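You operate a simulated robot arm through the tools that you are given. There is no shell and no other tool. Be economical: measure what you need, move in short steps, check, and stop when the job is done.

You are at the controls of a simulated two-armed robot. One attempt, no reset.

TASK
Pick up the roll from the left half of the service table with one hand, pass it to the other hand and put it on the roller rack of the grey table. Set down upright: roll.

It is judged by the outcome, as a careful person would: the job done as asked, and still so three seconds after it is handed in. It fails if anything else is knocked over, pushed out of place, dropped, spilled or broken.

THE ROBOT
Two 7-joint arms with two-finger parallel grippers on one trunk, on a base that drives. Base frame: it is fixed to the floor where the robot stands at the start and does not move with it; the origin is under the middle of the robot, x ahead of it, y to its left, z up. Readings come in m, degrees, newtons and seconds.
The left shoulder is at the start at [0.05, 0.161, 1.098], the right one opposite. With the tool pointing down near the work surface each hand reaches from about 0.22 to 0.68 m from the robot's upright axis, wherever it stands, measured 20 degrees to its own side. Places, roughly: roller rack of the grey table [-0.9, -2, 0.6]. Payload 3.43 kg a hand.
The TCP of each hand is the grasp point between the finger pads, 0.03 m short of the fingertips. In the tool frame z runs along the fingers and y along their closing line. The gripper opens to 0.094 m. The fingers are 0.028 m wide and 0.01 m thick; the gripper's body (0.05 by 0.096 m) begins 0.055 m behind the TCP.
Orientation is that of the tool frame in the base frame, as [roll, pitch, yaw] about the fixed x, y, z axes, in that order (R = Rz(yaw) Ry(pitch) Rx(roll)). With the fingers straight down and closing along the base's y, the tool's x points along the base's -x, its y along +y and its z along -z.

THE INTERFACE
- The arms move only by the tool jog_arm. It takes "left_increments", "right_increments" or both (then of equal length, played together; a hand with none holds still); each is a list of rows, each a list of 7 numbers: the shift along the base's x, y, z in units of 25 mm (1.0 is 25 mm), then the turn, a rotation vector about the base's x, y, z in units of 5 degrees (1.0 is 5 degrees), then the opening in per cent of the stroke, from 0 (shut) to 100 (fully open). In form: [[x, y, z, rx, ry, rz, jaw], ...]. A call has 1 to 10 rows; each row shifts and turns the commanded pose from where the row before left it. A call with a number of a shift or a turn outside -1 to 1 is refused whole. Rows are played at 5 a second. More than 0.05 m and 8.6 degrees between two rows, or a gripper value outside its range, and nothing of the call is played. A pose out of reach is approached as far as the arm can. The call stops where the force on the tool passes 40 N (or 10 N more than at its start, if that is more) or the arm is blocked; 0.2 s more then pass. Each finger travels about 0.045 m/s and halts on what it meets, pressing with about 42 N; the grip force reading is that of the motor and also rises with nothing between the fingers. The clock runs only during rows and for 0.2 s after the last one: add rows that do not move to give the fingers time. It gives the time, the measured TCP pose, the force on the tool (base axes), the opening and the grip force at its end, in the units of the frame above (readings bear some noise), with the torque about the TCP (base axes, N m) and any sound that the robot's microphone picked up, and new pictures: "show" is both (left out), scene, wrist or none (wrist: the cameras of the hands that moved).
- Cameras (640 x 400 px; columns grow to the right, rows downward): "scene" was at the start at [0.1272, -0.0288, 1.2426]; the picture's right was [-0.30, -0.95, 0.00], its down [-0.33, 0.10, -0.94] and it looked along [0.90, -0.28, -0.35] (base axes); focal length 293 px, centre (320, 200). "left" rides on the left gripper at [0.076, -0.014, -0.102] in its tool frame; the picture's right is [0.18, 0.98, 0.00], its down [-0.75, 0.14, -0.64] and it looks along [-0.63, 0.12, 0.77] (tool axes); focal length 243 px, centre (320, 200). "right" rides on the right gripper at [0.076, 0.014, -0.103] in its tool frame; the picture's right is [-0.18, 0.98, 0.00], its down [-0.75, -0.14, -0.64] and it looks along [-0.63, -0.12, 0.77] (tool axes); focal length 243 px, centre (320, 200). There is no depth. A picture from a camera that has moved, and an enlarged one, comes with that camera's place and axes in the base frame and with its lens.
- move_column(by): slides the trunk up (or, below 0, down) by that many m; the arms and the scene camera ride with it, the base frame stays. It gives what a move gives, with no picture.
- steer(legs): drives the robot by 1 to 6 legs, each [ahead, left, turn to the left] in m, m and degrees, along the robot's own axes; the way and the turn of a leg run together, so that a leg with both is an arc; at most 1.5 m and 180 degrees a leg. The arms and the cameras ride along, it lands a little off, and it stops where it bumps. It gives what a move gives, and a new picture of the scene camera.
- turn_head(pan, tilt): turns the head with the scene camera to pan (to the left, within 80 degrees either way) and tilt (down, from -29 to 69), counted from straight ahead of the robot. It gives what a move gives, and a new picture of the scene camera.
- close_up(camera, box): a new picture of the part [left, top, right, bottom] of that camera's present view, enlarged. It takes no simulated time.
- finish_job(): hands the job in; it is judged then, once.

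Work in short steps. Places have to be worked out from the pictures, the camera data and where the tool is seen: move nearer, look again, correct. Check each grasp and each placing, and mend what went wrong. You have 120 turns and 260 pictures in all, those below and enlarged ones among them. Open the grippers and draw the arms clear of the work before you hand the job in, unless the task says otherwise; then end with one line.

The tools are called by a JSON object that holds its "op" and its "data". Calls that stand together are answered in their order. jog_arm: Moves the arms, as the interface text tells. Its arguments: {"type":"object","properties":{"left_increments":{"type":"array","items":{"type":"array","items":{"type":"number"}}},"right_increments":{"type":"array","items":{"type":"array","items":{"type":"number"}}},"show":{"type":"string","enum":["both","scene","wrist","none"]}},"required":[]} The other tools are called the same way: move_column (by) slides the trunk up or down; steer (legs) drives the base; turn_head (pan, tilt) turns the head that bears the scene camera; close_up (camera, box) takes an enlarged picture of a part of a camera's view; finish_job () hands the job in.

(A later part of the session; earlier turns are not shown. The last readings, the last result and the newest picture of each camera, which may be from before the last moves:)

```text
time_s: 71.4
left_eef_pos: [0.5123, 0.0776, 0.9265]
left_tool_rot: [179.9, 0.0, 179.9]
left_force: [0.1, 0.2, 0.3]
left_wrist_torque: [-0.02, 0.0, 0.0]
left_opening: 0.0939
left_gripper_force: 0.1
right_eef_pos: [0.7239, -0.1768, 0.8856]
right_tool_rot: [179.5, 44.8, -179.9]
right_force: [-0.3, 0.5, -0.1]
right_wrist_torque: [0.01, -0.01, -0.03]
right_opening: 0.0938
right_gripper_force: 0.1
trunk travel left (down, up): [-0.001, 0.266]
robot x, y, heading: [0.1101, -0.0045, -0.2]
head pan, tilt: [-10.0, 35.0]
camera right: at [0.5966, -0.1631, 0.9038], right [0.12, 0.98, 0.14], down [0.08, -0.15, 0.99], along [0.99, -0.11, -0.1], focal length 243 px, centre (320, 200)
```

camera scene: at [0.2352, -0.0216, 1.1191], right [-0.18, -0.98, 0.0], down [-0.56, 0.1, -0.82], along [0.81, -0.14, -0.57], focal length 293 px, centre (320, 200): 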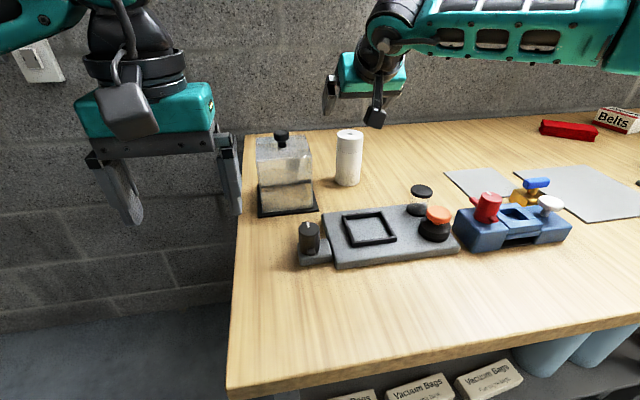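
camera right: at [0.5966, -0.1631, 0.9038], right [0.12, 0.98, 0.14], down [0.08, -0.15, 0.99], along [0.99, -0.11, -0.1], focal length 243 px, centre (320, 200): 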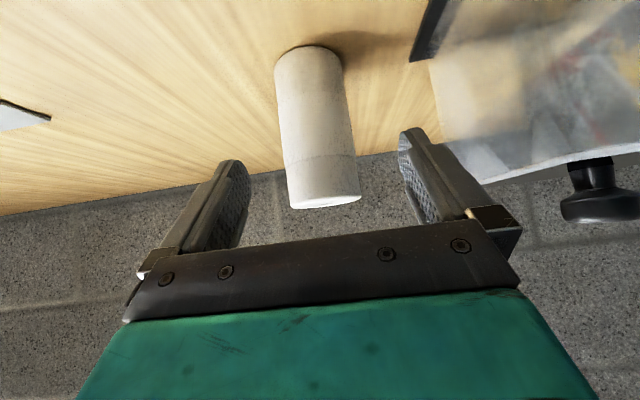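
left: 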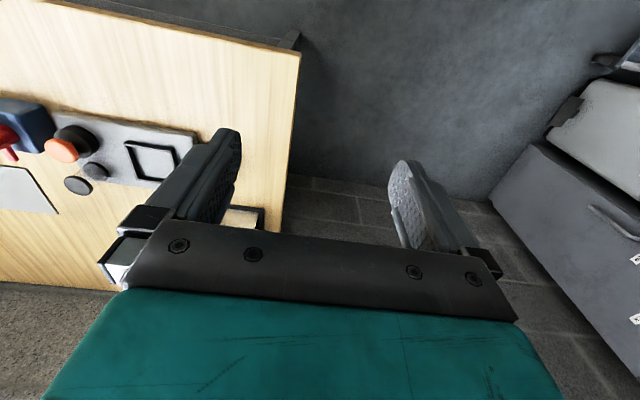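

Still reachable. I continue with smaller steps.

{"op": "jog_arm", "data": {"right_increments": [[0.35, 0, -0.7, 0, 0, 0, 100], [0.4, 0, -0.7, 0, 0, 0, 100]], "show": "wrist"}}

```text
time_s: 72.0
left_eef_pos: [0.511, 0.077, 0.9276]
left_tool_rot: [179.9, 0.0, 180.0]
left_force: [-1.0, 0.6, 0.2]
left_wrist_torque: [0.01, 0.0, -0.03]
left_opening: 0.094
left_gripper_force: 0.1
right_eef_pos: [0.7368, -0.1813, 0.8516]
right_tool_rot: [179.5, 45.0, -179.9]
right_force: [0.7, -0.2, -0.4]
right_wrist_torque: [0.01, -0.01, 0.01]
right_opening: 0.0939
right_gripper_force: 0.1
right hand out of reach, approached as far as the arm can: row 2
trunk travel left (down, up): [-0.001, 0.266]
robot x, y, heading: [0.1086, -0.0081, -0.3]
head pan, tilt: [-10.0, 35.0]
camera right: at [0.611, -0.1672, 0.8709], right [0.12, 0.98, 0.14], down [0.08, -0.15, 0.99], along [0.99, -0.11, -0.1], focal length 243 px, centre (320, 200)
```

right: 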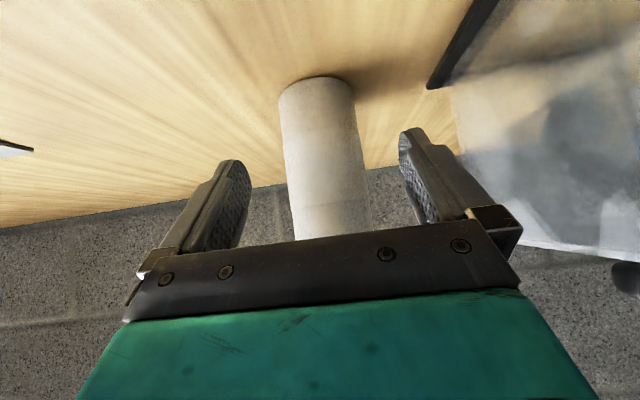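

Three cm short. I test whether yawing the hand left by 10° (in line with the forearm) frees the reach.

{"op": "jog_arm", "data": {"right_increments": [[0, 0, 0, 0, 0, 1, 100], [0, 0, 0, 0, 0, 1, 100], [0.3, 0.1, -0.5, 0, 0, 0, 100]], "show": "wrist"}}

```text
time_s: 72.8
left_eef_pos: [0.5117, 0.0773, 0.9269]
left_tool_rot: [179.9, -0.2, -179.9]
left_force: [0.0, 0.5, 0.1]
left_wrist_torque: [0.01, 0.0, 0.0]
left_opening: 0.0942
left_gripper_force: 0.0
right_eef_pos: [0.7456, -0.1799, 0.8403]
right_tool_rot: [179.6, 44.9, -169.9]
right_force: [0.1, -0.6, 0.4]
right_wrist_torque: [0.03, 0.03, 0.01]
right_opening: 0.0944
right_gripper_force: 0.1
trunk travel left (down, up): [-0.001, 0.266]
robot x, y, heading: [0.1083, -0.0051, -0.1]
head pan, tilt: [-10.0, 35.0]
camera right: at [0.6181, -0.1872, 0.8589], right [-0.05, 0.99, 0.14], down [0.11, -0.13, 0.99], along [0.99, 0.06, -0.1], focal length 243 px, centre (320, 200)
```

right: 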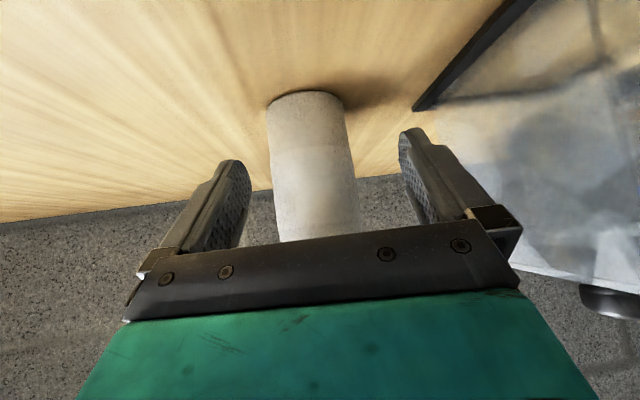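

Yawing frees the reach. I advance the last ~2 cm with a touch more yaw.

{"op": "jog_arm", "data": {"right_increments": [[0.3, 0, -0.4, 0, 0, 0.5, 100], [0.35, 0, -0.4, 0, 0, 0.3, 100]]}}

```text
time_s: 73.4
left_eef_pos: [0.511, 0.0776, 0.9267]
left_tool_rot: [179.9, -0.1, -180.0]
left_force: [-0.7, 0.8, -1.0]
left_wrist_torque: [0.02, -0.03, -0.02]
left_opening: 0.0942
left_gripper_force: 0.0
right_eef_pos: [0.7528, -0.1844, 0.8251]
right_tool_rot: [179.5, 45.0, -165.9]
right_force: [0.4, 0.3, -0.2]
right_wrist_torque: [-0.03, 0.0, 0.0]
right_opening: 0.0942
right_gripper_force: 0.0
right hand out of reach, approached as far as the arm can: row 2
trunk travel left (down, up): [-0.001, 0.266]
robot x, y, heading: [0.1082, -0.0005, 0.0]
head pan, tilt: [-10.0, 35.0]
camera scene: at [0.235, -0.0215, 1.0952], right [-0.18, -0.98, 0.0], down [-0.56, 0.1, -0.82], along [0.81, -0.14, -0.57], focal length 293 px, centre (320, 200)
camera right: at [0.6268, -0.2026, 0.8431], right [-0.12, 0.98, 0.14], down [0.11, -0.12, 0.99], along [0.99, 0.13, -0.1], focal length 243 px, centre (320, 200)
```

scene: 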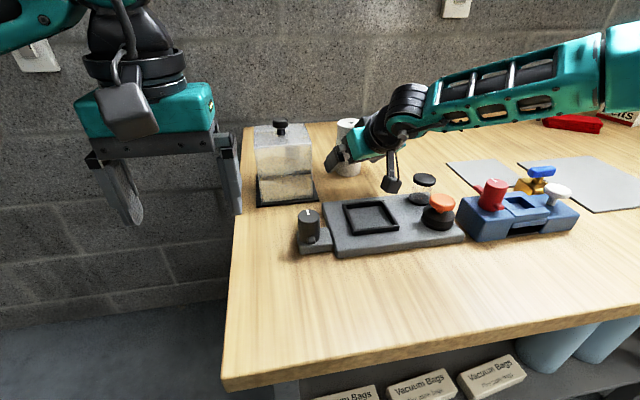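
right: 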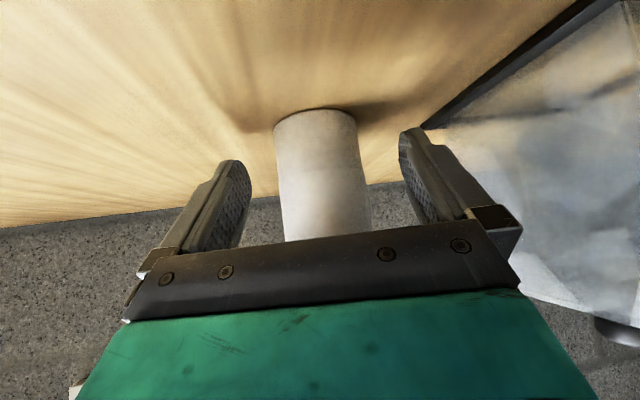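

Nearly there; roll axis sits near the fingertips. One small further yaw and advance for a deeper grip.

{"op": "jog_arm", "data": {"right_increments": [[0, 0.1, 0, 0, 0, 0.8, 100], [0.35, 0.15, -0.1, 0, 0, 0, 100]]}}

```text
time_s: 74.0
left_eef_pos: [0.5119, 0.0772, 0.926]
left_tool_rot: [179.9, -0.1, 179.9]
left_force: [-0.3, -0.5, -0.2]
left_wrist_torque: [0.04, 0.0, 0.02]
left_opening: 0.0939
left_gripper_force: 0.0
right_eef_pos: [0.7551, -0.1841, 0.8243]
right_tool_rot: [179.4, 45.0, -161.9]
right_force: [0.9, 0.6, 0.3]
right_wrist_torque: [-0.02, 0.02, 0.02]
right_opening: 0.0939
right_gripper_force: 0.1
right hand out of reach, approached as far as the arm can: row 2
trunk travel left (down, up): [-0.001, 0.266]
robot x, y, heading: [0.1104, -0.0039, -0.1]
head pan, tilt: [-10.0, 35.0]
camera scene: at [0.235, -0.0215, 1.0952], right [-0.18, -0.98, 0.0], down [-0.56, 0.1, -0.82], along [0.81, -0.14, -0.57], focal length 293 px, centre (320, 200)
camera right: at [0.6307, -0.2097, 0.8428], right [-0.19, 0.97, 0.14], down [0.12, -0.11, 0.99], along [0.97, 0.2, -0.1], focal length 243 px, centre (320, 200)
```

scene: 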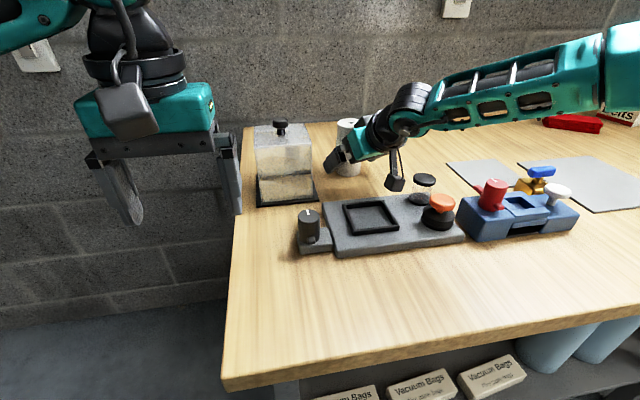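
right: 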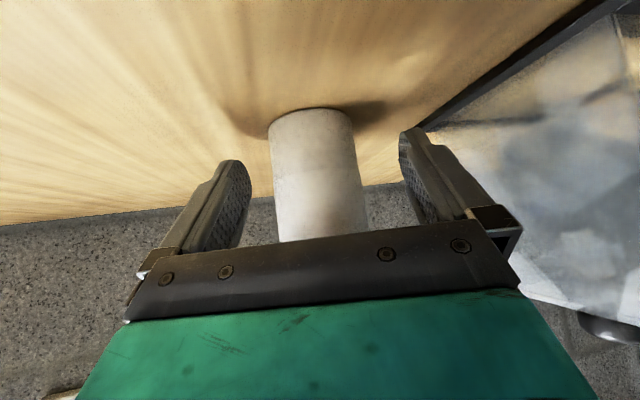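

The roll is centred between the fingers. I close the right hand.

{"op": "jog_arm", "data": {"right_increments": [[0, 0, 0, 0, 0, 0, 0], [0, 0, 0, 0, 0, 0, 0], [0, 0, 0, 0, 0, 0, 0], [0, 0, 0, 0, 0, 0, 0], [0, 0, 0, 0, 0, 0, 0]]}}

```text
time_s: 75.2
left_eef_pos: [0.5119, 0.0777, 0.927]
left_tool_rot: [179.9, -0.1, 179.9]
left_force: [0.4, 0.7, -0.6]
left_wrist_torque: [-0.01, -0.02, -0.01]
left_opening: 0.0943
left_gripper_force: 0.1
right_eef_pos: [0.7564, -0.1849, 0.8245]
right_tool_rot: [179.5, 45.0, -162.0]
right_force: [-0.1, -1.0, -0.5]
right_wrist_torque: [-0.08, -0.05, -0.02]
right_opening: 0.0524
right_gripper_force: 42.3
trunk travel left (down, up): [-0.001, 0.266]
robot x, y, heading: [0.1076, -0.0032, -0.2]
head pan, tilt: [-10.0, 35.0]
camera scene: at [0.235, -0.0215, 1.0952], right [-0.18, -0.98, 0.0], down [-0.56, 0.1, -0.82], along [0.81, -0.14, -0.57], focal length 293 px, centre (320, 200)
camera right: at [0.6307, -0.2098, 0.8428], right [-0.19, 0.97, 0.14], down [0.12, -0.11, 0.99], along [0.97, 0.2, -0.1], focal length 243 px, centre (320, 200)
```

scene: 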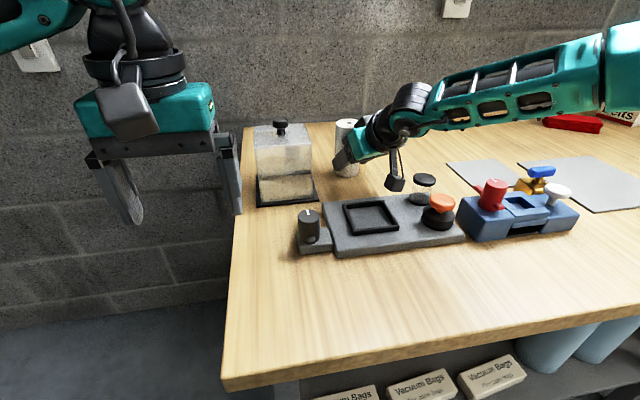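
right: 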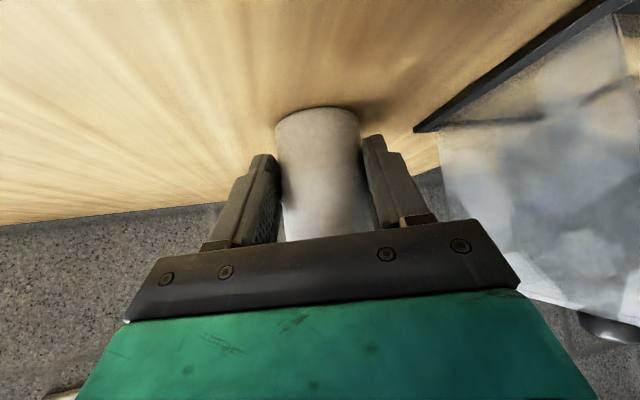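

Gripped at 52 mm. I lift straight up with the trunk, which avoids reach problems.

{"op": "move_column", "data": {"by": 0.13}}

{"op": "turn_head", "data": {"pan": -15, "tilt": 30}}

```text
time_s: 76.8
left_eef_pos: [0.5118, 0.0774, 1.0558]
left_tool_rot: [179.8, -0.1, -179.9]
left_force: [-1.0, 0.3, 0.0]
left_wrist_torque: [0.04, -0.01, -0.02]
left_opening: 0.0938
left_gripper_force: 0.1
right_eef_pos: [0.7561, -0.1837, 0.9541]
right_tool_rot: [179.5, 44.9, -161.9]
right_force: [-0.4, -0.4, -1.9]
right_wrist_torque: [0.01, 0.05, 0.0]
right_opening: 0.0525
right_gripper_force: 41.6
trunk travel left (down, up): [-0.131, 0.136]
robot x, y, heading: [0.1092, -0.0075, -0.1]
head pan, tilt: [-10.0, 35.0]
```

```text
time_s: 77.4
left_eef_pos: [0.5117, 0.0775, 1.0574]
left_tool_rot: [180.0, -0.1, 180.0]
left_force: [-0.2, -0.5, 0.2]
left_wrist_torque: [-0.01, -0.04, 0.02]
left_opening: 0.0938
left_gripper_force: 0.0
right_eef_pos: [0.7555, -0.1842, 0.9543]
right_tool_rot: [179.5, 44.8, -161.9]
right_force: [0.3, -0.4, -2.1]
right_wrist_torque: [-0.05, 0.05, 0.01]
right_opening: 0.052
right_gripper_force: 41.9
trunk travel left (down, up): [-0.131, 0.136]
robot x, y, heading: [0.112, -0.0074, -0.0]
head pan, tilt: [-15.0, 30.0]
camera scene: at [0.2358, -0.0296, 1.2329], right [-0.26, -0.97, 0.0], down [-0.48, 0.13, -0.87], along [0.84, -0.23, -0.5], focal length 293 px, centre (320, 200)
```

scene: 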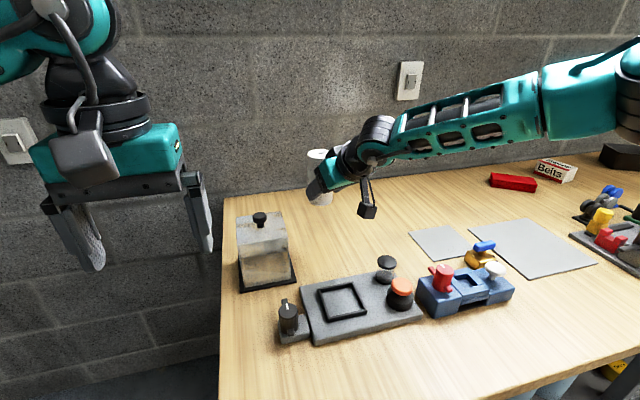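

Lifted cleanly. I back the base away from the table before the hand-over.

{"op": "steer", "data": {"legs": [[-0.35, 0, 0]]}}

```text
time_s: 79.7
left_eef_pos: [0.167, 0.078, 1.057]
left_tool_rot: [179.9, 0.0, 179.8]
left_force: [-0.5, 0.4, 0.2]
left_wrist_torque: [-0.01, 0.0, -0.01]
left_opening: 0.0939
left_gripper_force: 0.0
right_eef_pos: [0.4109, -0.184, 0.9541]
right_tool_rot: [179.5, 45.0, -162.0]
right_force: [-0.5, 0.4, -1.3]
right_wrist_torque: [-0.02, 0.04, -0.01]
right_opening: 0.0521
right_gripper_force: 42.2
trunk travel left (down, up): [-0.131, 0.136]
robot x, y, heading: [-0.2346, -0.0038, -0.3]
head pan, tilt: [-15.0, 30.0]
camera scene: at [-0.1091, -0.0287, 1.233], right [-0.26, -0.96, 0.0], down [-0.48, 0.13, -0.87], along [0.84, -0.23, -0.5], focal length 293 px, centre (320, 200)
```

scene: 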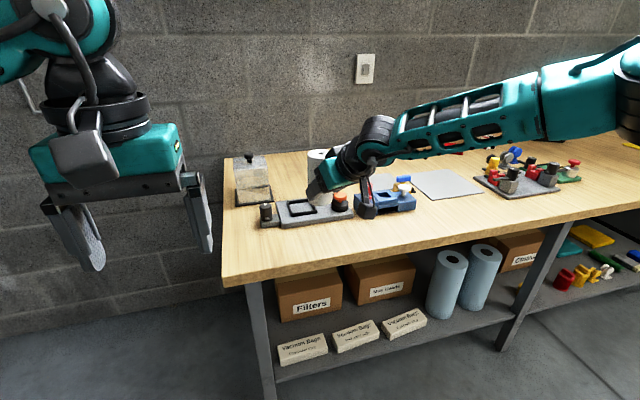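

I move the left hand up while yawing it -90°, and swing the right hand to point left, bringing the roll near the robot's centre line.

{"op": "jog_arm", "data": {"right_increments": [[-0.8, 0.3, 0, 0, 0, 1, 0], [-0.8, 0.3, 0, 0, 0, 1, 0], [-0.8, 0.3, 0, 0, 0, 1, 0], [-0.8, 0.3, 0, 0, 0, 1, 0], [-0.8, 0.3, 0, 0, 0, 1, 0], [-0.8, 0.3, 0, 0, 0, 1, 0], [-0.8, 0.3, 0, 0, 0, 1, 0], [-0.8, 0.3, 0, 0, 0, 1, 0], [-0.8, 0.3, 0, 0, 0, 1, 0]], "left_increments": [[0, 0.2, 0.6, 0, 0, -1, 100], [0, 0.2, 0.6, 0, 0, -1, 100], [0, 0.2, 0.6, 0, 0, -1, 100], [0, 0.2, 0.6, 0, 0, -1, 100], [0, 0.2, 0.6, 0, 0, -1, 100], [0, 0, 0.4, 0, 0, -1, 100], [0, 0, 0.4, 0, 0, -1, 100], [0, 0, 0.4, 0, 0, -1, 100], [0, 0, 0.4, 0, 0, -1, 100]], "show": "scene"}}

```text
time_s: 81.7
left_eef_pos: [0.1675, 0.1021, 1.1718]
left_tool_rot: [179.9, -0.2, 134.8]
left_force: [-0.9, 0.4, -0.1]
left_wrist_torque: [0.0, -0.03, -0.01]
left_opening: 0.0941
left_gripper_force: 0.0
right_eef_pos: [0.2009, -0.0833, 0.9459]
right_tool_rot: [179.8, 45.1, -117.1]
right_force: [-0.5, -0.3, -2.5]
right_wrist_torque: [-0.06, 0.01, -0.01]
right_opening: 0.0526
right_gripper_force: 42.4
right hand out of reach, approached as far as the arm can: row 7, 8, 9
trunk travel left (down, up): [-0.131, 0.136]
robot x, y, heading: [-0.2307, -0.0025, -0.1]
head pan, tilt: [-15.0, 30.0]
camera scene: at [-0.109, -0.0285, 1.233], right [-0.26, -0.96, 0.0], down [-0.48, 0.13, -0.87], along [0.84, -0.23, -0.5], focal length 293 px, centre (320, 200)
```

scene: 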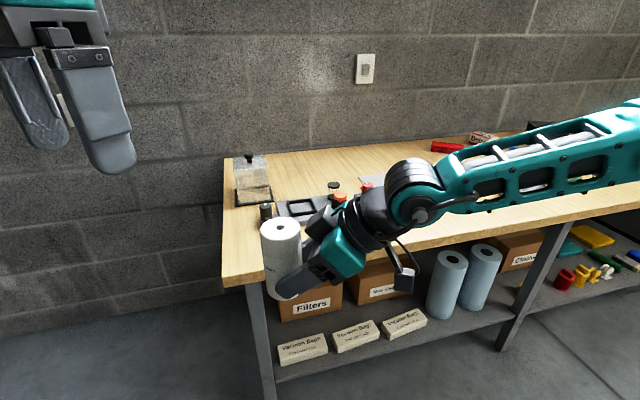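

The roll axis is at about (0.209, -0.066), top near z=1.012; the right hand points 63° left. I turn the left hand to yaw 63° (camera away from the right hand) above the roll.

{"op": "jog_arm", "data": {"left_increments": [[0.17, -0.67, 0, 0, 0, -1, 100], [0.17, -0.67, 0, 0, 0, -1, 100], [0.17, -0.67, 0, 0, 0, -1, 100], [0.17, -0.67, 0, 0, 0, -1, 100], [0.17, -0.67, 0, 0, 0, -1, 100], [0.17, -0.67, 0, 0, 0, -1, 100], [0.17, -0.67, 0, 0, 0, -1, 100], [0.17, -0.67, 0, 0, 0, -1, 100], [0.17, -0.67, 0, 0, 0, -1, 100], [0.17, -0.67, 0, 0, 0, -1, 100]], "show": "scene"}}

{"op": "jog_arm", "data": {"left_increments": [[0, 0, 0, 0, 0, -1, 100], [0, 0, 0, 0, 0, -1, 100], [0, 0, 0, 0, 0, -1, 100], [0, 0, 0, 0, 0, -1, 100], [0, 0, 0, 0, 0, -0.4, 100]]}}

```text
time_s: 83.9
left_eef_pos: [0.0709, -0.07, 1.1253]
left_tool_rot: [179.8, 0.1, 85.0]
left_force: [0.9, -0.6, 0.2]
left_wrist_torque: [-0.02, 0.02, 0.01]
left_opening: 0.0941
left_gripper_force: 0.0
left hand out of reach, approached as far as the arm can: row 5, 6, 7, 8, 9, 10
right_eef_pos: [0.2011, -0.0831, 0.9449]
right_tool_rot: [179.8, 45.0, -117.1]
right_force: [0.4, -0.4, -2.5]
right_wrist_torque: [-0.01, 0.03, 0.02]
right_opening: 0.0521
right_gripper_force: 41.7
trunk travel left (down, up): [-0.131, 0.136]
robot x, y, heading: [-0.2356, -0.0061, -0.4]
head pan, tilt: [-15.0, 30.0]
camera scene: at [-0.1089, -0.0289, 1.233], right [-0.26, -0.96, 0.0], down [-0.48, 0.13, -0.87], along [0.84, -0.23, -0.5], focal length 293 px, centre (320, 200)
```

scene: 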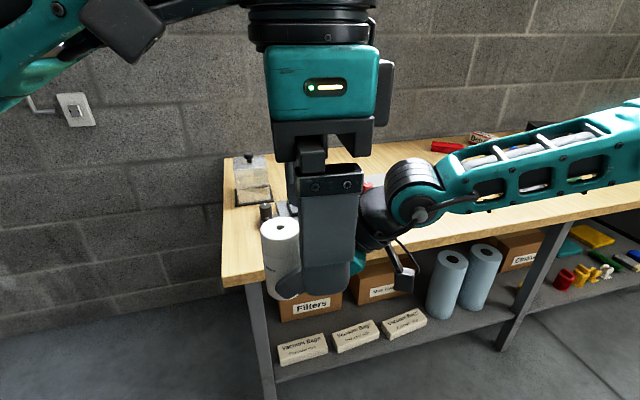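

```text
time_s: 85.1
left_eef_pos: [-0.0228, -0.0571, 1.1023]
left_tool_rot: [180.0, -0.1, 62.9]
left_force: [-0.8, -0.2, 0.3]
left_wrist_torque: [0.02, 0.0, 0.02]
left_opening: 0.094
left_gripper_force: 0.1
left hand out of reach, approached as far as the arm can: row 1, 2, 3, 4, 5
right_eef_pos: [0.2012, -0.0831, 0.9452]
right_tool_rot: [179.9, 44.9, -117.2]
right_force: [0.2, 0.1, -1.8]
right_wrist_torque: [-0.05, 0.02, 0.0]
right_opening: 0.0521
right_gripper_force: 42.5
trunk travel left (down, up): [-0.131, 0.136]
robot x, y, heading: [-0.2352, -0.0039, -0.4]
head pan, tilt: [-15.0, 30.0]
camera scene: at [-0.1088, -0.0287, 1.233], right [-0.26, -0.96, 0.0], down [-0.48, 0.13, -0.87], along [0.84, -0.23, -0.5], focal length 293 px, centre (320, 200)
camera left: at [-0.0018, 0.0179, 1.2077], right [0.96, -0.28, 0.0], down [-0.22, -0.74, 0.64], along [-0.18, -0.62, -0.77], focal length 243 px, centre (320, 200)
```

scene: 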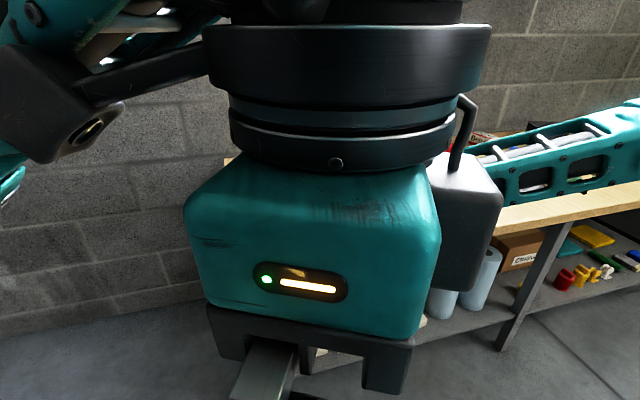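
left: 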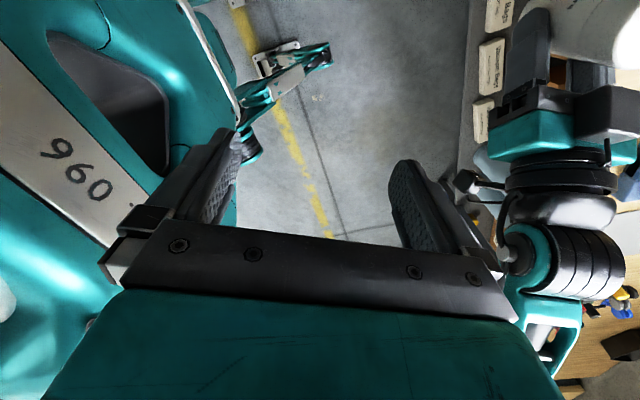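

The left hand at that yaw was out of reach and drew in toward the chest. I bring it back out to its own side with yaw 90° and see whether that posture is reachable.

{"op": "jog_arm", "data": {"left_increments": [[0, 0.9, 0.5, 0, 0, 0.6, 100], [0.5, 0.9, 0.5, 0, 0, 0.6, 100], [0.9, 0.9, 0.5, 0, 0, 0.6, 100], [0.9, 0.9, 0.5, 0, 0, 0.6, 100], [0.9, 0.9, 0.4, 0, 0, 0.6, 100], [0.9, 0.9, 0.4, 0, 0, 0.6, 100], [0.9, 0.9, 0, 0, 0, 0.6, 100], [0.9, 0.9, 0, 0, 0, 0.6, 100], [0.9, 0.9, 0, 0, 0, 0.6, 100], [0.9, 0.4, 0, 0, 0, 0, 100]], "show": "scene"}}

```text
time_s: 87.3
left_eef_pos: [0.0538, 0.1063, 1.1287]
left_tool_rot: [179.9, 0.0, 89.9]
left_force: [-1.2, -1.0, -0.7]
left_wrist_torque: [0.01, -0.02, 0.02]
left_opening: 0.0941
left_gripper_force: 0.1
left hand out of reach, approached as far as the arm can: row 3, 4, 5, 6, 7, 8, 9, 10
right_eef_pos: [0.2005, -0.0834, 0.9452]
right_tool_rot: [179.7, 44.9, -117.2]
right_force: [-0.3, -0.3, -2.4]
right_wrist_torque: [-0.05, 0.01, -0.01]
right_opening: 0.0528
right_gripper_force: 42.0
trunk travel left (down, up): [-0.131, 0.136]
robot x, y, heading: [-0.2383, -0.0045, -0.6]
head pan, tilt: [-15.0, 30.0]
camera scene: at [-0.1086, -0.0287, 1.2329], right [-0.26, -0.96, 0.0], down [-0.48, 0.13, -0.87], along [0.84, -0.23, -0.5], focal length 293 px, centre (320, 200)
```

scene: 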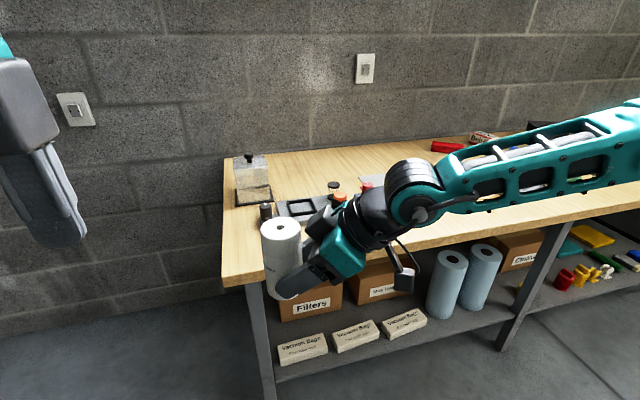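

Yaw toward 90° is restricted for the left arm. New plan: left hand near its default yaw, right hand pointing mostly forward, with a slight lean so the left camera clears the right hand; at the rack I'd face -y from the table's end. I turn the left hand back.

{"op": "jog_arm", "data": {"left_increments": [[0.3, 0.1, 0.3, 0, 0, 1, 100], [0.3, 0.1, 0.3, 0, 0, 1, 100], [0.3, 0.1, 0.3, 0, 0, 1, 100], [0.3, 0.1, 0.3, 0, 0, 1, 100], [0.5, 0, 0.3, 0, 0, 1, 100], [0.5, 0, 0.3, 0, 0, 1, 100], [0.5, 0, 0.3, 0, 0, 1, 100], [0.5, 0, 0.3, 0, 0, 1, 100], [0.5, 0, 0.3, 0, 0, 1, 100], [0.5, 0, 0, 0, 0, 1, 100]], "show": "none"}}

{"op": "jog_arm", "data": {"left_increments": [[0, 0, 0, 0, 0, 1, 100], [0, 0, 0, 0, 0, 1, 100], [0, 0, 0, 0, 0, 1, 100], [0, 0, 0, 0, 0, 1, 100], [0, 0, 0, 0, 0, 1, 100], [0, 0, 0, 0, 0, 1, 100], [0, 0, 0, 0, 0, 1, 100], [0, 0, 0, 0, 0, 1, 100]], "right_increments": [[0.2, 0, 0, 0, 0, -1, 0], [0.2, 0, 0, 0, 0, -1, 0], [0.2, 0, 0, 0, 0, -1, 0], [0.2, 0, 0, 0, 0, -1, 0], [0.2, 0, 0, 0, 0, -1, 0], [0.2, 0, 0, 0, 0, -1, 0], [0.2, 0, 0, 0, 0, -1, 0], [0.2, 0, 0, 0, 0, -0.6, 0]], "show": "scene"}}

```text
time_s: 89.5
left_eef_pos: [0.156, 0.1142, 1.1988]
left_tool_rot: [179.9, 0.0, 140.0]
left_force: [0.8, -0.1, 0.4]
left_wrist_torque: [-0.01, -0.01, -0.02]
left_opening: 0.094
left_gripper_force: 0.0
right_eef_pos: [0.201, -0.083, 0.9435]
right_tool_rot: [179.7, 44.9, -117.2]
right_force: [0.6, -0.3, -3.1]
right_wrist_torque: [-0.07, 0.03, -0.01]
right_opening: 0.0525
right_gripper_force: 42.1
trunk travel left (down, up): [-0.131, 0.136]
robot x, y, heading: [-0.2329, -0.0044, -0.2]
head pan, tilt: [-15.0, 30.0]
```

```text
time_s: 91.3
left_eef_pos: [0.1582, 0.1171, 1.1974]
left_tool_rot: [180.0, -0.1, 180.0]
left_force: [-0.8, 0.2, 0.5]
left_wrist_torque: [-0.01, -0.01, 0.0]
left_opening: 0.094
left_gripper_force: 0.0
right_eef_pos: [0.2404, -0.0829, 0.9447]
right_tool_rot: [179.5, 45.1, -155.1]
right_force: [0.3, 0.5, -1.5]
right_wrist_torque: [0.0, 0.07, 0.0]
right_opening: 0.0521
right_gripper_force: 42.7
trunk travel left (down, up): [-0.131, 0.136]
robot x, y, heading: [-0.2357, -0.005, -0.1]
head pan, tilt: [-15.0, 30.0]
camera scene: at [-0.1087, -0.0287, 1.2329], right [-0.26, -0.96, 0.0], down [-0.48, 0.13, -0.87], along [0.84, -0.23, -0.5], focal length 293 px, centre (320, 200)
```

scene: 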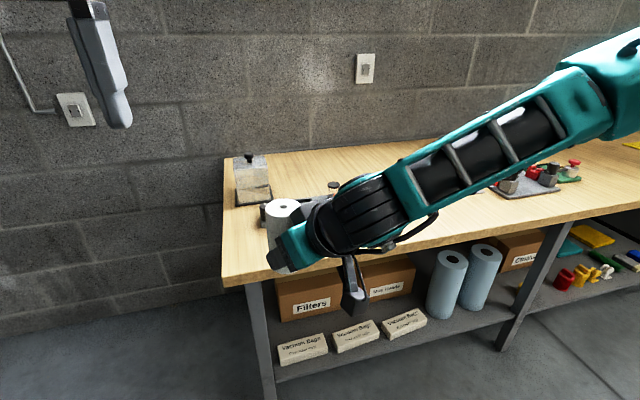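

Right hand now points 25° left; roll axis about (0.26, -0.076), top z about 1.01. Left hand goes above it at yaw 205° with a 12° lean away from the right hand.

{"op": "jog_arm", "data": {"left_increments": [[0.51, -0.96, -0.2, -0.127, 0.271, 0.625, 100], [0.51, -0.96, -0.2, -0.127, 0.271, 0.625, 100], [0.51, -0.96, -0.2, -0.127, 0.271, 0.625, 100], [0.51, -0.96, -0.2, -0.127, 0.271, 0.625, 100], [0.51, -0.96, -0.2, -0.127, 0.271, 0.625, 100], [0.51, -0.96, -0.2, -0.127, 0.271, 0.625, 100], [0.51, -0.96, -0.2, -0.127, 0.271, 0.625, 100], [0.51, -0.96, -0.2, -0.127, 0.271, 0.625, 100]]}}

```text
time_s: 93.1
left_eef_pos: [0.2581, -0.0773, 1.1579]
left_tool_rot: [-177.4, -11.5, -155.5]
left_force: [0.1, 0.6, 0.2]
left_wrist_torque: [0.0, 0.03, 0.01]
left_opening: 0.0938
left_gripper_force: 0.1
right_eef_pos: [0.241, -0.084, 0.9442]
right_tool_rot: [179.6, 45.0, -155.1]
right_force: [-0.7, -0.9, -2.2]
right_wrist_torque: [-0.03, 0.01, 0.02]
right_opening: 0.0524
right_gripper_force: 42.2
trunk travel left (down, up): [-0.131, 0.136]
robot x, y, heading: [-0.2362, -0.0029, -0.3]
head pan, tilt: [-15.0, 30.0]
camera scene: at [-0.1092, -0.0297, 1.233], right [-0.26, -0.96, 0.0], down [-0.48, 0.13, -0.87], along [0.84, -0.23, -0.5], focal length 293 px, centre (320, 200)
camera left: at [0.2127, -0.1081, 1.2761], right [-0.58, 0.81, -0.01], down [0.72, 0.51, 0.47], along [0.39, 0.27, -0.88], focal length 243 px, centre (320, 200)
```

scene: 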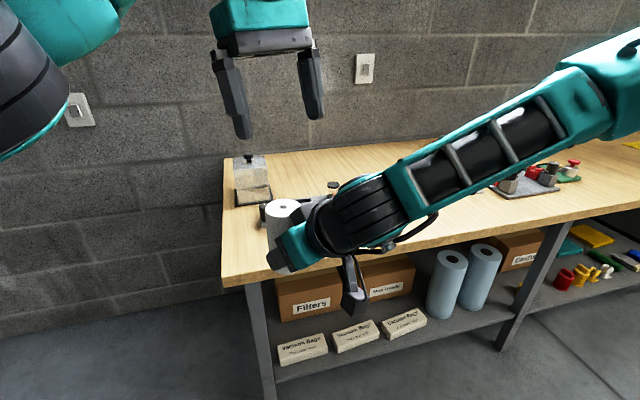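
left: 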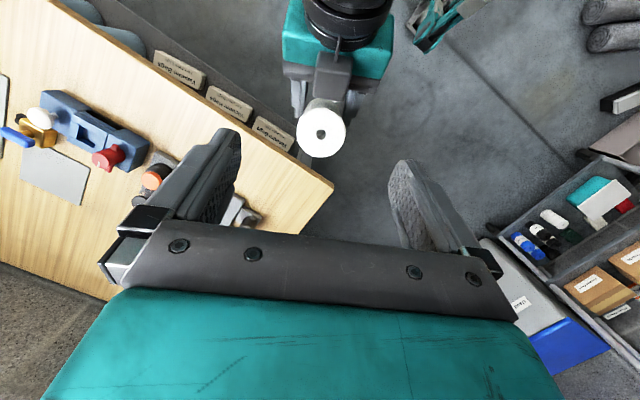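

Left camera confirms the roll top at (0.260, -0.075). I descend to just above the roll.

{"op": "jog_arm", "data": {"left_increments": [[0, 0, -0.9, 0, 0, 0, 100], [0.05, 0.05, -0.9, 0, 0, 0, 100], [0.05, 0.03, -0.9, 0, 0, 0, 100], [0, 0, -0.9, 0, 0, 0, 100], [0, 0, -0.9, 0, 0, 0, 100]]}}

```text
time_s: 94.3
left_eef_pos: [0.2626, -0.0723, 1.0474]
left_tool_rot: [-177.3, -11.6, -155.4]
left_force: [0.3, 1.1, 0.7]
left_wrist_torque: [-0.02, 0.03, 0.01]
left_opening: 0.094
left_gripper_force: 0.1
right_eef_pos: [0.2406, -0.0823, 0.9441]
right_tool_rot: [179.4, 44.8, -154.9]
right_force: [-0.6, 0.6, -1.7]
right_wrist_torque: [-0.04, 0.03, -0.01]
right_opening: 0.0524
right_gripper_force: 42.1
trunk travel left (down, up): [-0.131, 0.136]
robot x, y, heading: [-0.2363, -0.0045, -0.3]
head pan, tilt: [-15.0, 30.0]
camera scene: at [-0.1086, -0.0286, 1.2329], right [-0.26, -0.96, 0.0], down [-0.48, 0.13, -0.87], along [0.84, -0.23, -0.5], focal length 293 px, centre (320, 200)
camera left: at [0.2172, -0.1044, 1.1652], right [-0.58, 0.81, -0.01], down [0.72, 0.52, 0.47], along [0.39, 0.27, -0.88], focal length 243 px, centre (320, 200)
```

scene: 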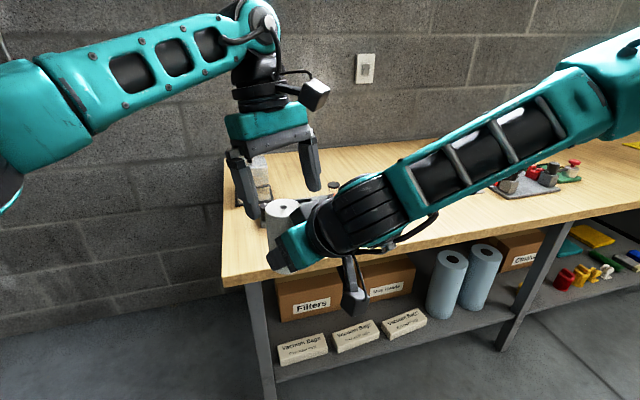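
left: 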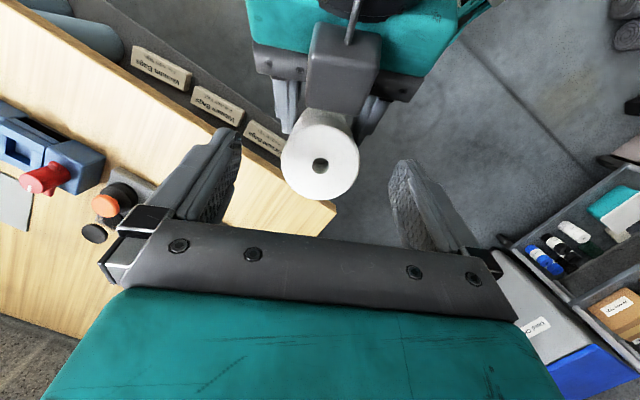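

I zoom in on the left wrist view to check the clearance between the roll, the right palm and the left gripper.

{"op": "close_up", "data": {"camera": "left", "box": [220, 0, 460, 150]}}

{"op": "close_up", "data": {"camera": "scene", "box": [200, 60, 400, 300]}}

```text
2.67 times, centred on (340, 75) of left
camera zoom: at [0.2172, -0.1044, 1.1652], right [-0.58, 0.81, -0.01], down [0.72, 0.52, 0.47], along [0.39, 0.27, -0.88], focal length 647 px, centre (267, 533)
```

zoom: 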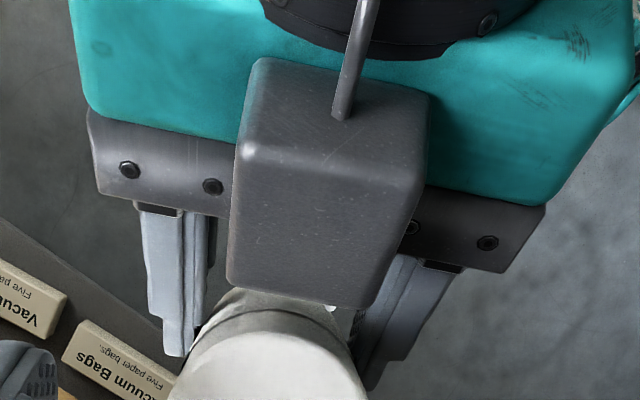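

```text
1.67 times, centred on (300, 180) of scene
camera zoom: at [-0.1086, -0.0286, 1.2329], right [-0.26, -0.96, 0.0], down [-0.48, 0.13, -0.87], along [0.84, -0.23, -0.5], focal length 489 px, centre (353, 233)
```

zoom: 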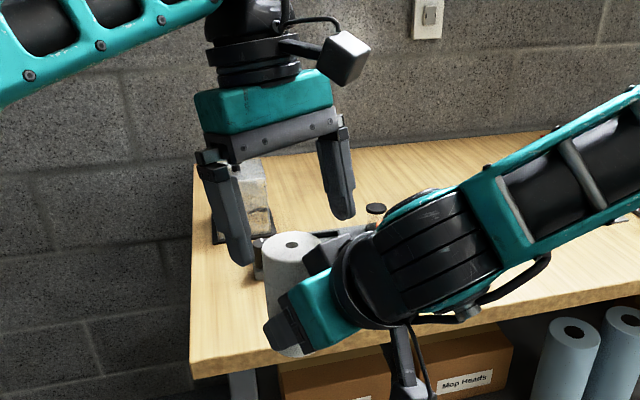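

The right hand has a housing behind the roll, but it stays around z≈1.0 and behind it, leaving room. I lower the left hand the last 4.7 cm.

{"op": "jog_arm", "data": {"left_increments": [[0, 0, -0.6, 0, 0, 0, 100], [0, 0, -0.6, 0, 0, 0, 100], [0, 0, -0.6, 0, 0, 0, 100]]}}

```text
time_s: 95.1
left_eef_pos: [0.2622, -0.0733, 1.0009]
left_tool_rot: [-177.4, -11.6, -155.4]
left_force: [-0.1, -0.7, 0.3]
left_wrist_torque: [0.02, 0.0, 0.0]
left_opening: 0.0942
left_gripper_force: 0.0
right_eef_pos: [0.2413, -0.0838, 0.9445]
right_tool_rot: [179.4, 44.9, -155.0]
right_force: [0.2, -0.2, -2.3]
right_wrist_torque: [-0.06, 0.0, -0.03]
right_opening: 0.0521
right_gripper_force: 42.0
trunk travel left (down, up): [-0.131, 0.136]
robot x, y, heading: [-0.2359, -0.003, -0.7]
head pan, tilt: [-15.0, 30.0]
camera scene: at [-0.1087, -0.0286, 1.2329], right [-0.26, -0.96, 0.0], down [-0.48, 0.13, -0.87], along [0.84, -0.23, -0.5], focal length 293 px, centre (320, 200)
camera left: at [0.2169, -0.1045, 1.1185], right [-0.58, 0.81, -0.01], down [0.72, 0.52, 0.47], along [0.39, 0.27, -0.88], focal length 243 px, centre (320, 200)
```

scene: 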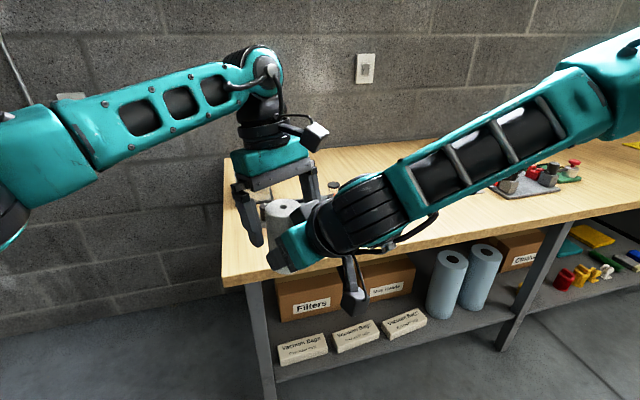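
left: 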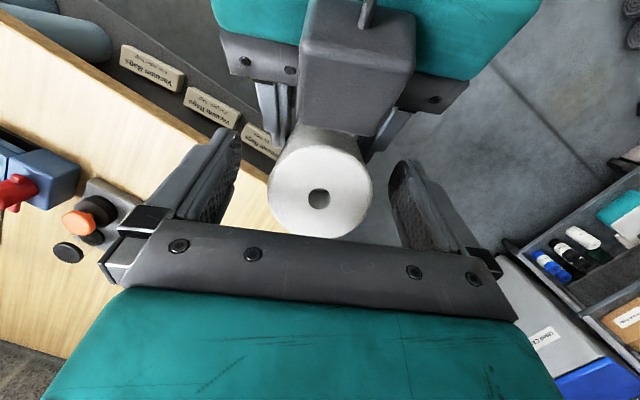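

The roll is centred between the left fingers. I close the left hand while the right keeps holding.

{"op": "jog_arm", "data": {"left_increments": [[0, 0, 0, 0, 0, 0, 0], [0, 0, 0, 0, 0, 0, 0], [0, 0, 0, 0, 0, 0, 0], [0, 0, 0, 0, 0, 0, 0], [0, 0, 0, 0, 0, 0, 0]]}}

```text
time_s: 96.3
left_eef_pos: [0.263, -0.0743, 0.9999]
left_tool_rot: [-177.6, -11.5, -155.4]
left_force: [-0.3, 2.3, 0.2]
left_wrist_torque: [0.88, 0.36, -0.31]
left_opening: 0.0546
left_gripper_force: 42.2
right_eef_pos: [0.2409, -0.083, 0.944]
right_tool_rot: [179.7, 44.9, -154.9]
right_force: [-0.3, -2.1, -1.4]
right_wrist_torque: [-0.78, -0.28, 0.26]
right_opening: 0.0524
right_gripper_force: 41.8
trunk travel left (down, up): [-0.131, 0.136]
robot x, y, heading: [-0.2335, 0.0007, -0.5]
head pan, tilt: [-15.0, 30.0]
camera scene: at [-0.1088, -0.0287, 1.2329], right [-0.26, -0.96, 0.0], down [-0.48, 0.13, -0.87], along [0.84, -0.23, -0.5], focal length 293 px, centre (320, 200)
camera left: at [0.2168, -0.1044, 1.1184], right [-0.58, 0.81, -0.01], down [0.72, 0.51, 0.47], along [0.39, 0.27, -0.88], focal length 243 px, centre (320, 200)
```

scene: 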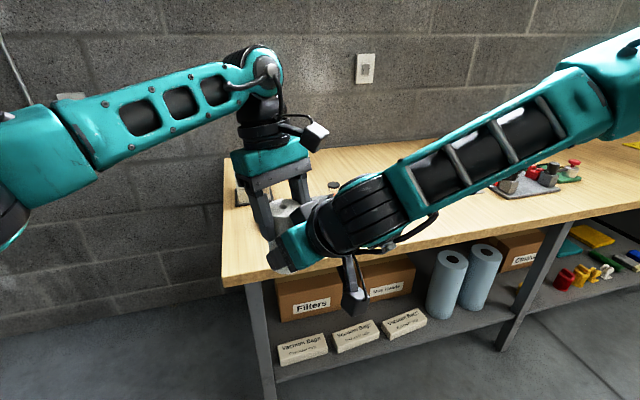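
left: 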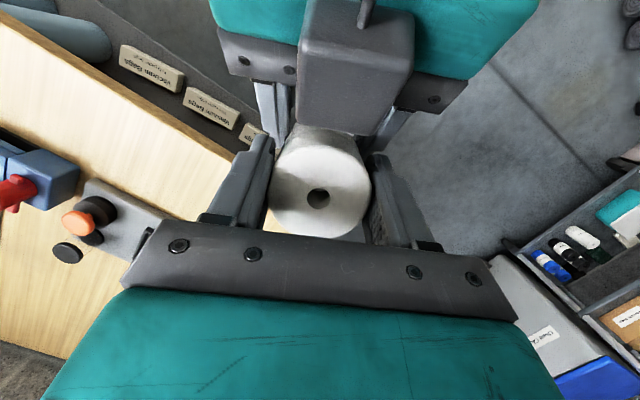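

Both hands grip with small balanced forces. I open the right hand.

{"op": "jog_arm", "data": {"right_increments": [[0, 0, 0, 0, 0, 0, 40], [0, 0, 0, 0, 0, 0, 80], [0, 0, 0, 0, 0, 0, 100], [0, 0, 0, 0, 0, 0, 100], [0, 0, 0, 0, 0, 0, 100], [0, 0, 0, 0, 0, 0, 100]], "show": "scene"}}

```text
time_s: 97.7
left_eef_pos: [0.2621, -0.0728, 1.0003]
left_tool_rot: [-177.4, -11.8, -155.4]
left_force: [0.0, 0.8, -0.6]
left_wrist_torque: [-0.03, -0.06, 0.0]
left_opening: 0.0537
left_gripper_force: 42.0
right_eef_pos: [0.2403, -0.0826, 0.944]
right_tool_rot: [179.6, 45.0, -155.0]
right_force: [-0.5, 0.0, 0.8]
right_wrist_torque: [0.0, -0.05, 0.0]
right_opening: 0.094
right_gripper_force: 0.1
trunk travel left (down, up): [-0.131, 0.136]
robot x, y, heading: [-0.233, -0.0037, -0.2]
head pan, tilt: [-15.0, 30.0]
camera scene: at [-0.1088, -0.0287, 1.2329], right [-0.26, -0.96, 0.0], down [-0.48, 0.13, -0.87], along [0.84, -0.23, -0.5], focal length 293 px, centre (320, 200)
```

scene: 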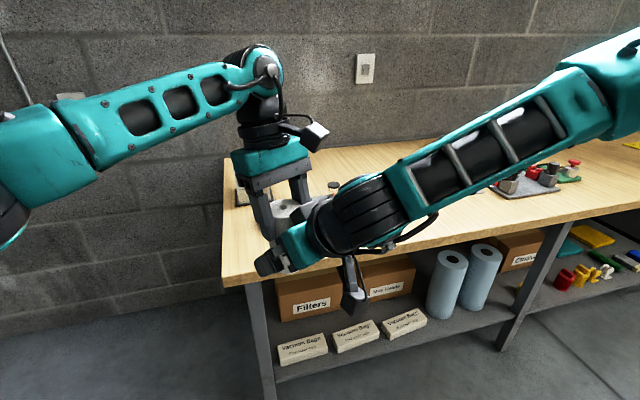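

The left alone holds the roll. The right hand retreats straight back a little, then off to the right.

{"op": "jog_arm", "data": {"right_increments": [[-0.9, -0.42, -0.3, 0, 0, 0, 100], [-0.9, -0.42, -0.3, 0, 0, 0, 100], [-0.8, -0.5, -0.3, 0, 0, 0, 100], [-0.2, -1, -0.2, 0, 0, 0, 100], [0, -1, 0, 0, 0, -0.6, 100], [0, -1, 0, 0, 0, -0.6, 100], [0, -1, 0, 0, 0, -0.6, 100], [0.2, -1, 0.3, 0, 0, -0.6, 100], [0.2, -1, 0.3, 0, 0, -0.6, 100]]}}

```text
time_s: 99.7
left_eef_pos: [0.2618, -0.0737, 1.001]
left_tool_rot: [-177.5, -11.5, -155.3]
left_force: [0.4, 0.4, 0.7]
left_wrist_torque: [-0.01, 0.03, 0.01]
left_opening: 0.0537
left_gripper_force: 41.9
right_eef_pos: [0.181, -0.2661, 0.9316]
right_tool_rot: [179.6, 44.9, -170.1]
right_force: [-0.4, 0.9, 0.1]
right_wrist_torque: [0.01, 0.05, 0.01]
right_opening: 0.094
right_gripper_force: 0.1
trunk travel left (down, up): [-0.131, 0.136]
robot x, y, heading: [-0.2362, -0.0037, -0.3]
head pan, tilt: [-15.0, 30.0]
camera scene: at [-0.1089, -0.0288, 1.233], right [-0.26, -0.96, 0.0], down [-0.48, 0.13, -0.87], along [0.84, -0.23, -0.5], focal length 293 px, centre (320, 200)
camera right: at [0.0541, -0.275, 0.9502], right [-0.05, 0.99, 0.14], down [0.1, -0.13, 0.99], along [0.99, 0.06, -0.1], focal length 243 px, centre (320, 200)
```

scene: 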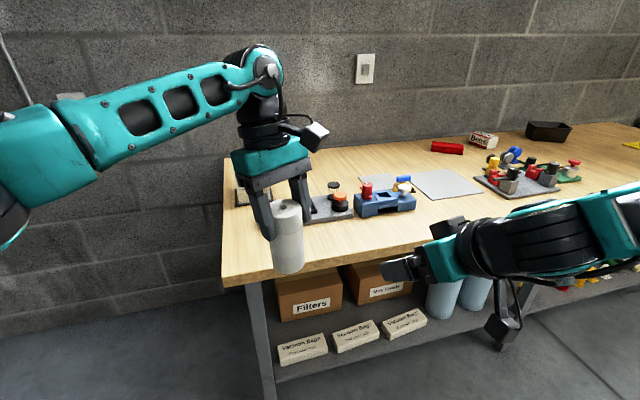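
right: 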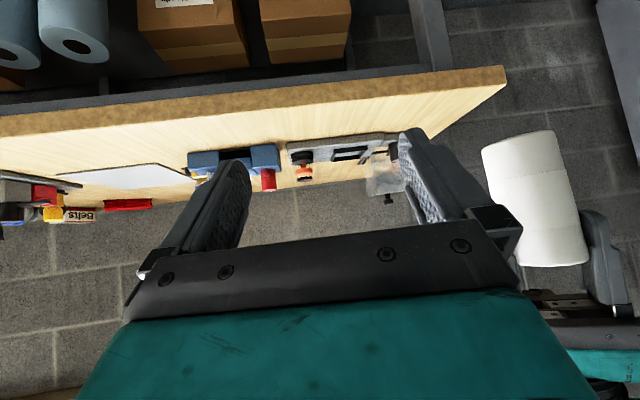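

The left hand holds the roll upright. I now test whether the left arm can yaw outward (toward 255–270°) so I could place it facing -x from the table's long side.

{"op": "jog_arm", "data": {"left_increments": [[-0.19, 0.61, 0.2, 0, 0, 1, 0], [-0.19, 0.61, 0.2, 0, 0, 1, 0], [-0.19, 0.61, 0.2, 0, 0, 1, 0], [-0.19, 0.61, 0.2, 0, 0, 1, 0], [-0.19, 0.61, 0.2, 0, 0, 1, 0], [-0.19, 0.61, 0.2, 0, 0, 1, 0], [-0.19, 0.61, 0.2, 0, 0, 1, 0], [-0.19, 0.61, 0.2, 0, 0, 1, 0], [-0.19, 0.61, 0.2, 0, 0, 1, 0], [-0.19, 0.61, 0.2, 0, 0, 1, 0]], "show": "scene"}}

```text
time_s: 101.9
left_eef_pos: [0.212, 0.078, 1.0515]
left_tool_rot: [-177.5, -11.6, -105.2]
left_force: [-0.2, -0.1, -1.7]
left_wrist_torque: [0.0, 0.03, 0.02]
left_opening: 0.0536
left_gripper_force: 41.9
right_eef_pos: [0.1818, -0.2668, 0.9323]
right_tool_rot: [179.5, 44.9, -170.0]
right_force: [0.1, 0.3, 0.5]
right_wrist_torque: [0.02, 0.02, -0.03]
right_opening: 0.0939
right_gripper_force: 0.1
trunk travel left (down, up): [-0.131, 0.136]
robot x, y, heading: [-0.2318, -0.0019, -0.1]
head pan, tilt: [-15.0, 30.0]
camera scene: at [-0.1089, -0.0284, 1.233], right [-0.26, -0.96, 0.0], down [-0.48, 0.13, -0.87], along [0.84, -0.23, -0.5], focal length 293 px, centre (320, 200)
```

scene: 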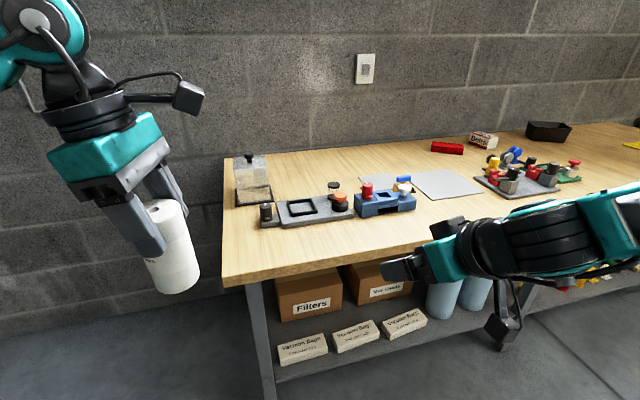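

Outward works, but at the rack that orientation would put the gripper's rear housing over the Belts box. The opposite orientation (inward yaw ~130°, facing the rack at heading ~140°) is cleaner; I rotate to it and check reach.

{"op": "jog_arm", "data": {"left_increments": [[0, 0, 0, 0, 0, -1, 0], [0, 0, 0, 0, 0, -1, 0], [0, 0, 0, 0, 0, -1, 0], [0, 0, 0, 0, 0, -1, 0], [0, 0, 0, 0, 0, -1, 0], [0, 0, 0, 0, 0, -1, 0], [0, 0, 0, 0, 0, -1, 0], [0, 0, 0, 0, 0, -1, 0], [0, 0, 0, 0, 0, -1, 0], [0, 0, 0, 0, 0, -1, 0]], "show": "none"}}

{"op": "jog_arm", "data": {"left_increments": [[0, 0, 0, 0, 0, -1, 0], [0, 0, 0, 0, 0, -1, 0], [0, 0, 0, 0, 0, -1, 0], [0, 0, 0, 0, 0, -1, 0], [0, 0, 0, 0, 0, -1, 0], [0, 0, 0, 0, 0, -1, 0], [0, 0, 0, 0, 0, -1, 0], [0, 0, 0, 0, 0, -1, 0], [0, 0, 0, 0, 0, -1, 0]], "show": "none"}}

{"op": "jog_arm", "data": {"left_increments": [[0.3, 0, 0, 0, 0, -1, 0], [0.3, 0, 0, 0, 0, -1, 0], [0.3, 0, 0, 0, 0, -1, 0], [0.3, 0, 0, 0, 0, -1, 0], [0.3, 0, 0, 0, 0, -1, 0], [0.3, 0, 0, 0, 0, -1, 0]], "show": "scene"}}

```text
time_s: 104.1
left_eef_pos: [0.2131, 0.0762, 1.0504]
left_tool_rot: [-177.4, -11.7, -155.5]
left_force: [0.1, -0.1, -1.8]
left_wrist_torque: [-0.01, -0.03, 0.0]
left_opening: 0.0537
left_gripper_force: 41.8
right_eef_pos: [0.1812, -0.2666, 0.9314]
right_tool_rot: [179.5, 44.8, -170.0]
right_force: [-0.6, 0.3, 0.8]
right_wrist_torque: [-0.01, -0.02, 0.02]
right_opening: 0.0938
right_gripper_force: 0.0
trunk travel left (down, up): [-0.131, 0.136]
robot x, y, heading: [-0.2351, -0.0024, -0.6]
head pan, tilt: [-15.0, 30.0]
```

```text
time_s: 106.1
left_eef_pos: [0.2142, 0.0772, 1.0502]
left_tool_rot: [-177.5, -11.7, 159.6]
left_force: [-0.4, -0.2, -1.3]
left_wrist_torque: [-0.02, -0.01, -0.02]
left_opening: 0.0537
left_gripper_force: 42.1
right_eef_pos: [0.1814, -0.2669, 0.9314]
right_tool_rot: [179.5, 44.9, -170.0]
right_force: [-0.3, 0.5, -0.4]
right_wrist_torque: [0.0, 0.04, -0.01]
right_opening: 0.0941
right_gripper_force: 0.1
trunk travel left (down, up): [-0.131, 0.136]
robot x, y, heading: [-0.2367, -0.0025, -0.4]
head pan, tilt: [-15.0, 30.0]
```

```text
time_s: 107.5
left_eef_pos: [0.2546, 0.0772, 1.049]
left_tool_rot: [-177.3, -11.5, 129.7]
left_force: [-1.5, 0.8, -1.5]
left_wrist_torque: [0.02, 0.02, 0.02]
left_opening: 0.0536
left_gripper_force: 42.1
left hand out of reach, approached as far as the arm can: row 6
right_eef_pos: [0.1818, -0.2656, 0.9309]
right_tool_rot: [179.5, 44.9, -170.0]
right_force: [-0.3, -0.5, -0.3]
right_wrist_torque: [0.01, -0.01, -0.02]
right_opening: 0.0938
right_gripper_force: 0.0
trunk travel left (down, up): [-0.131, 0.136]
robot x, y, heading: [-0.2345, -0.004, -0.4]
head pan, tilt: [-15.0, 30.0]
camera scene: at [-0.1088, -0.0286, 1.233], right [-0.26, -0.96, 0.0], down [-0.48, 0.13, -0.87], along [0.84, -0.23, -0.5], focal length 293 px, centre (320, 200)
```

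scene: 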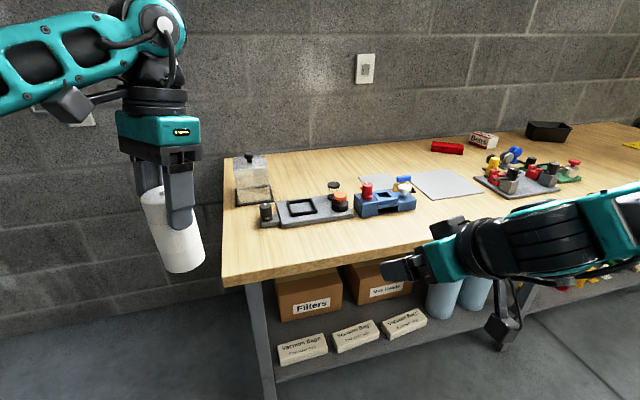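

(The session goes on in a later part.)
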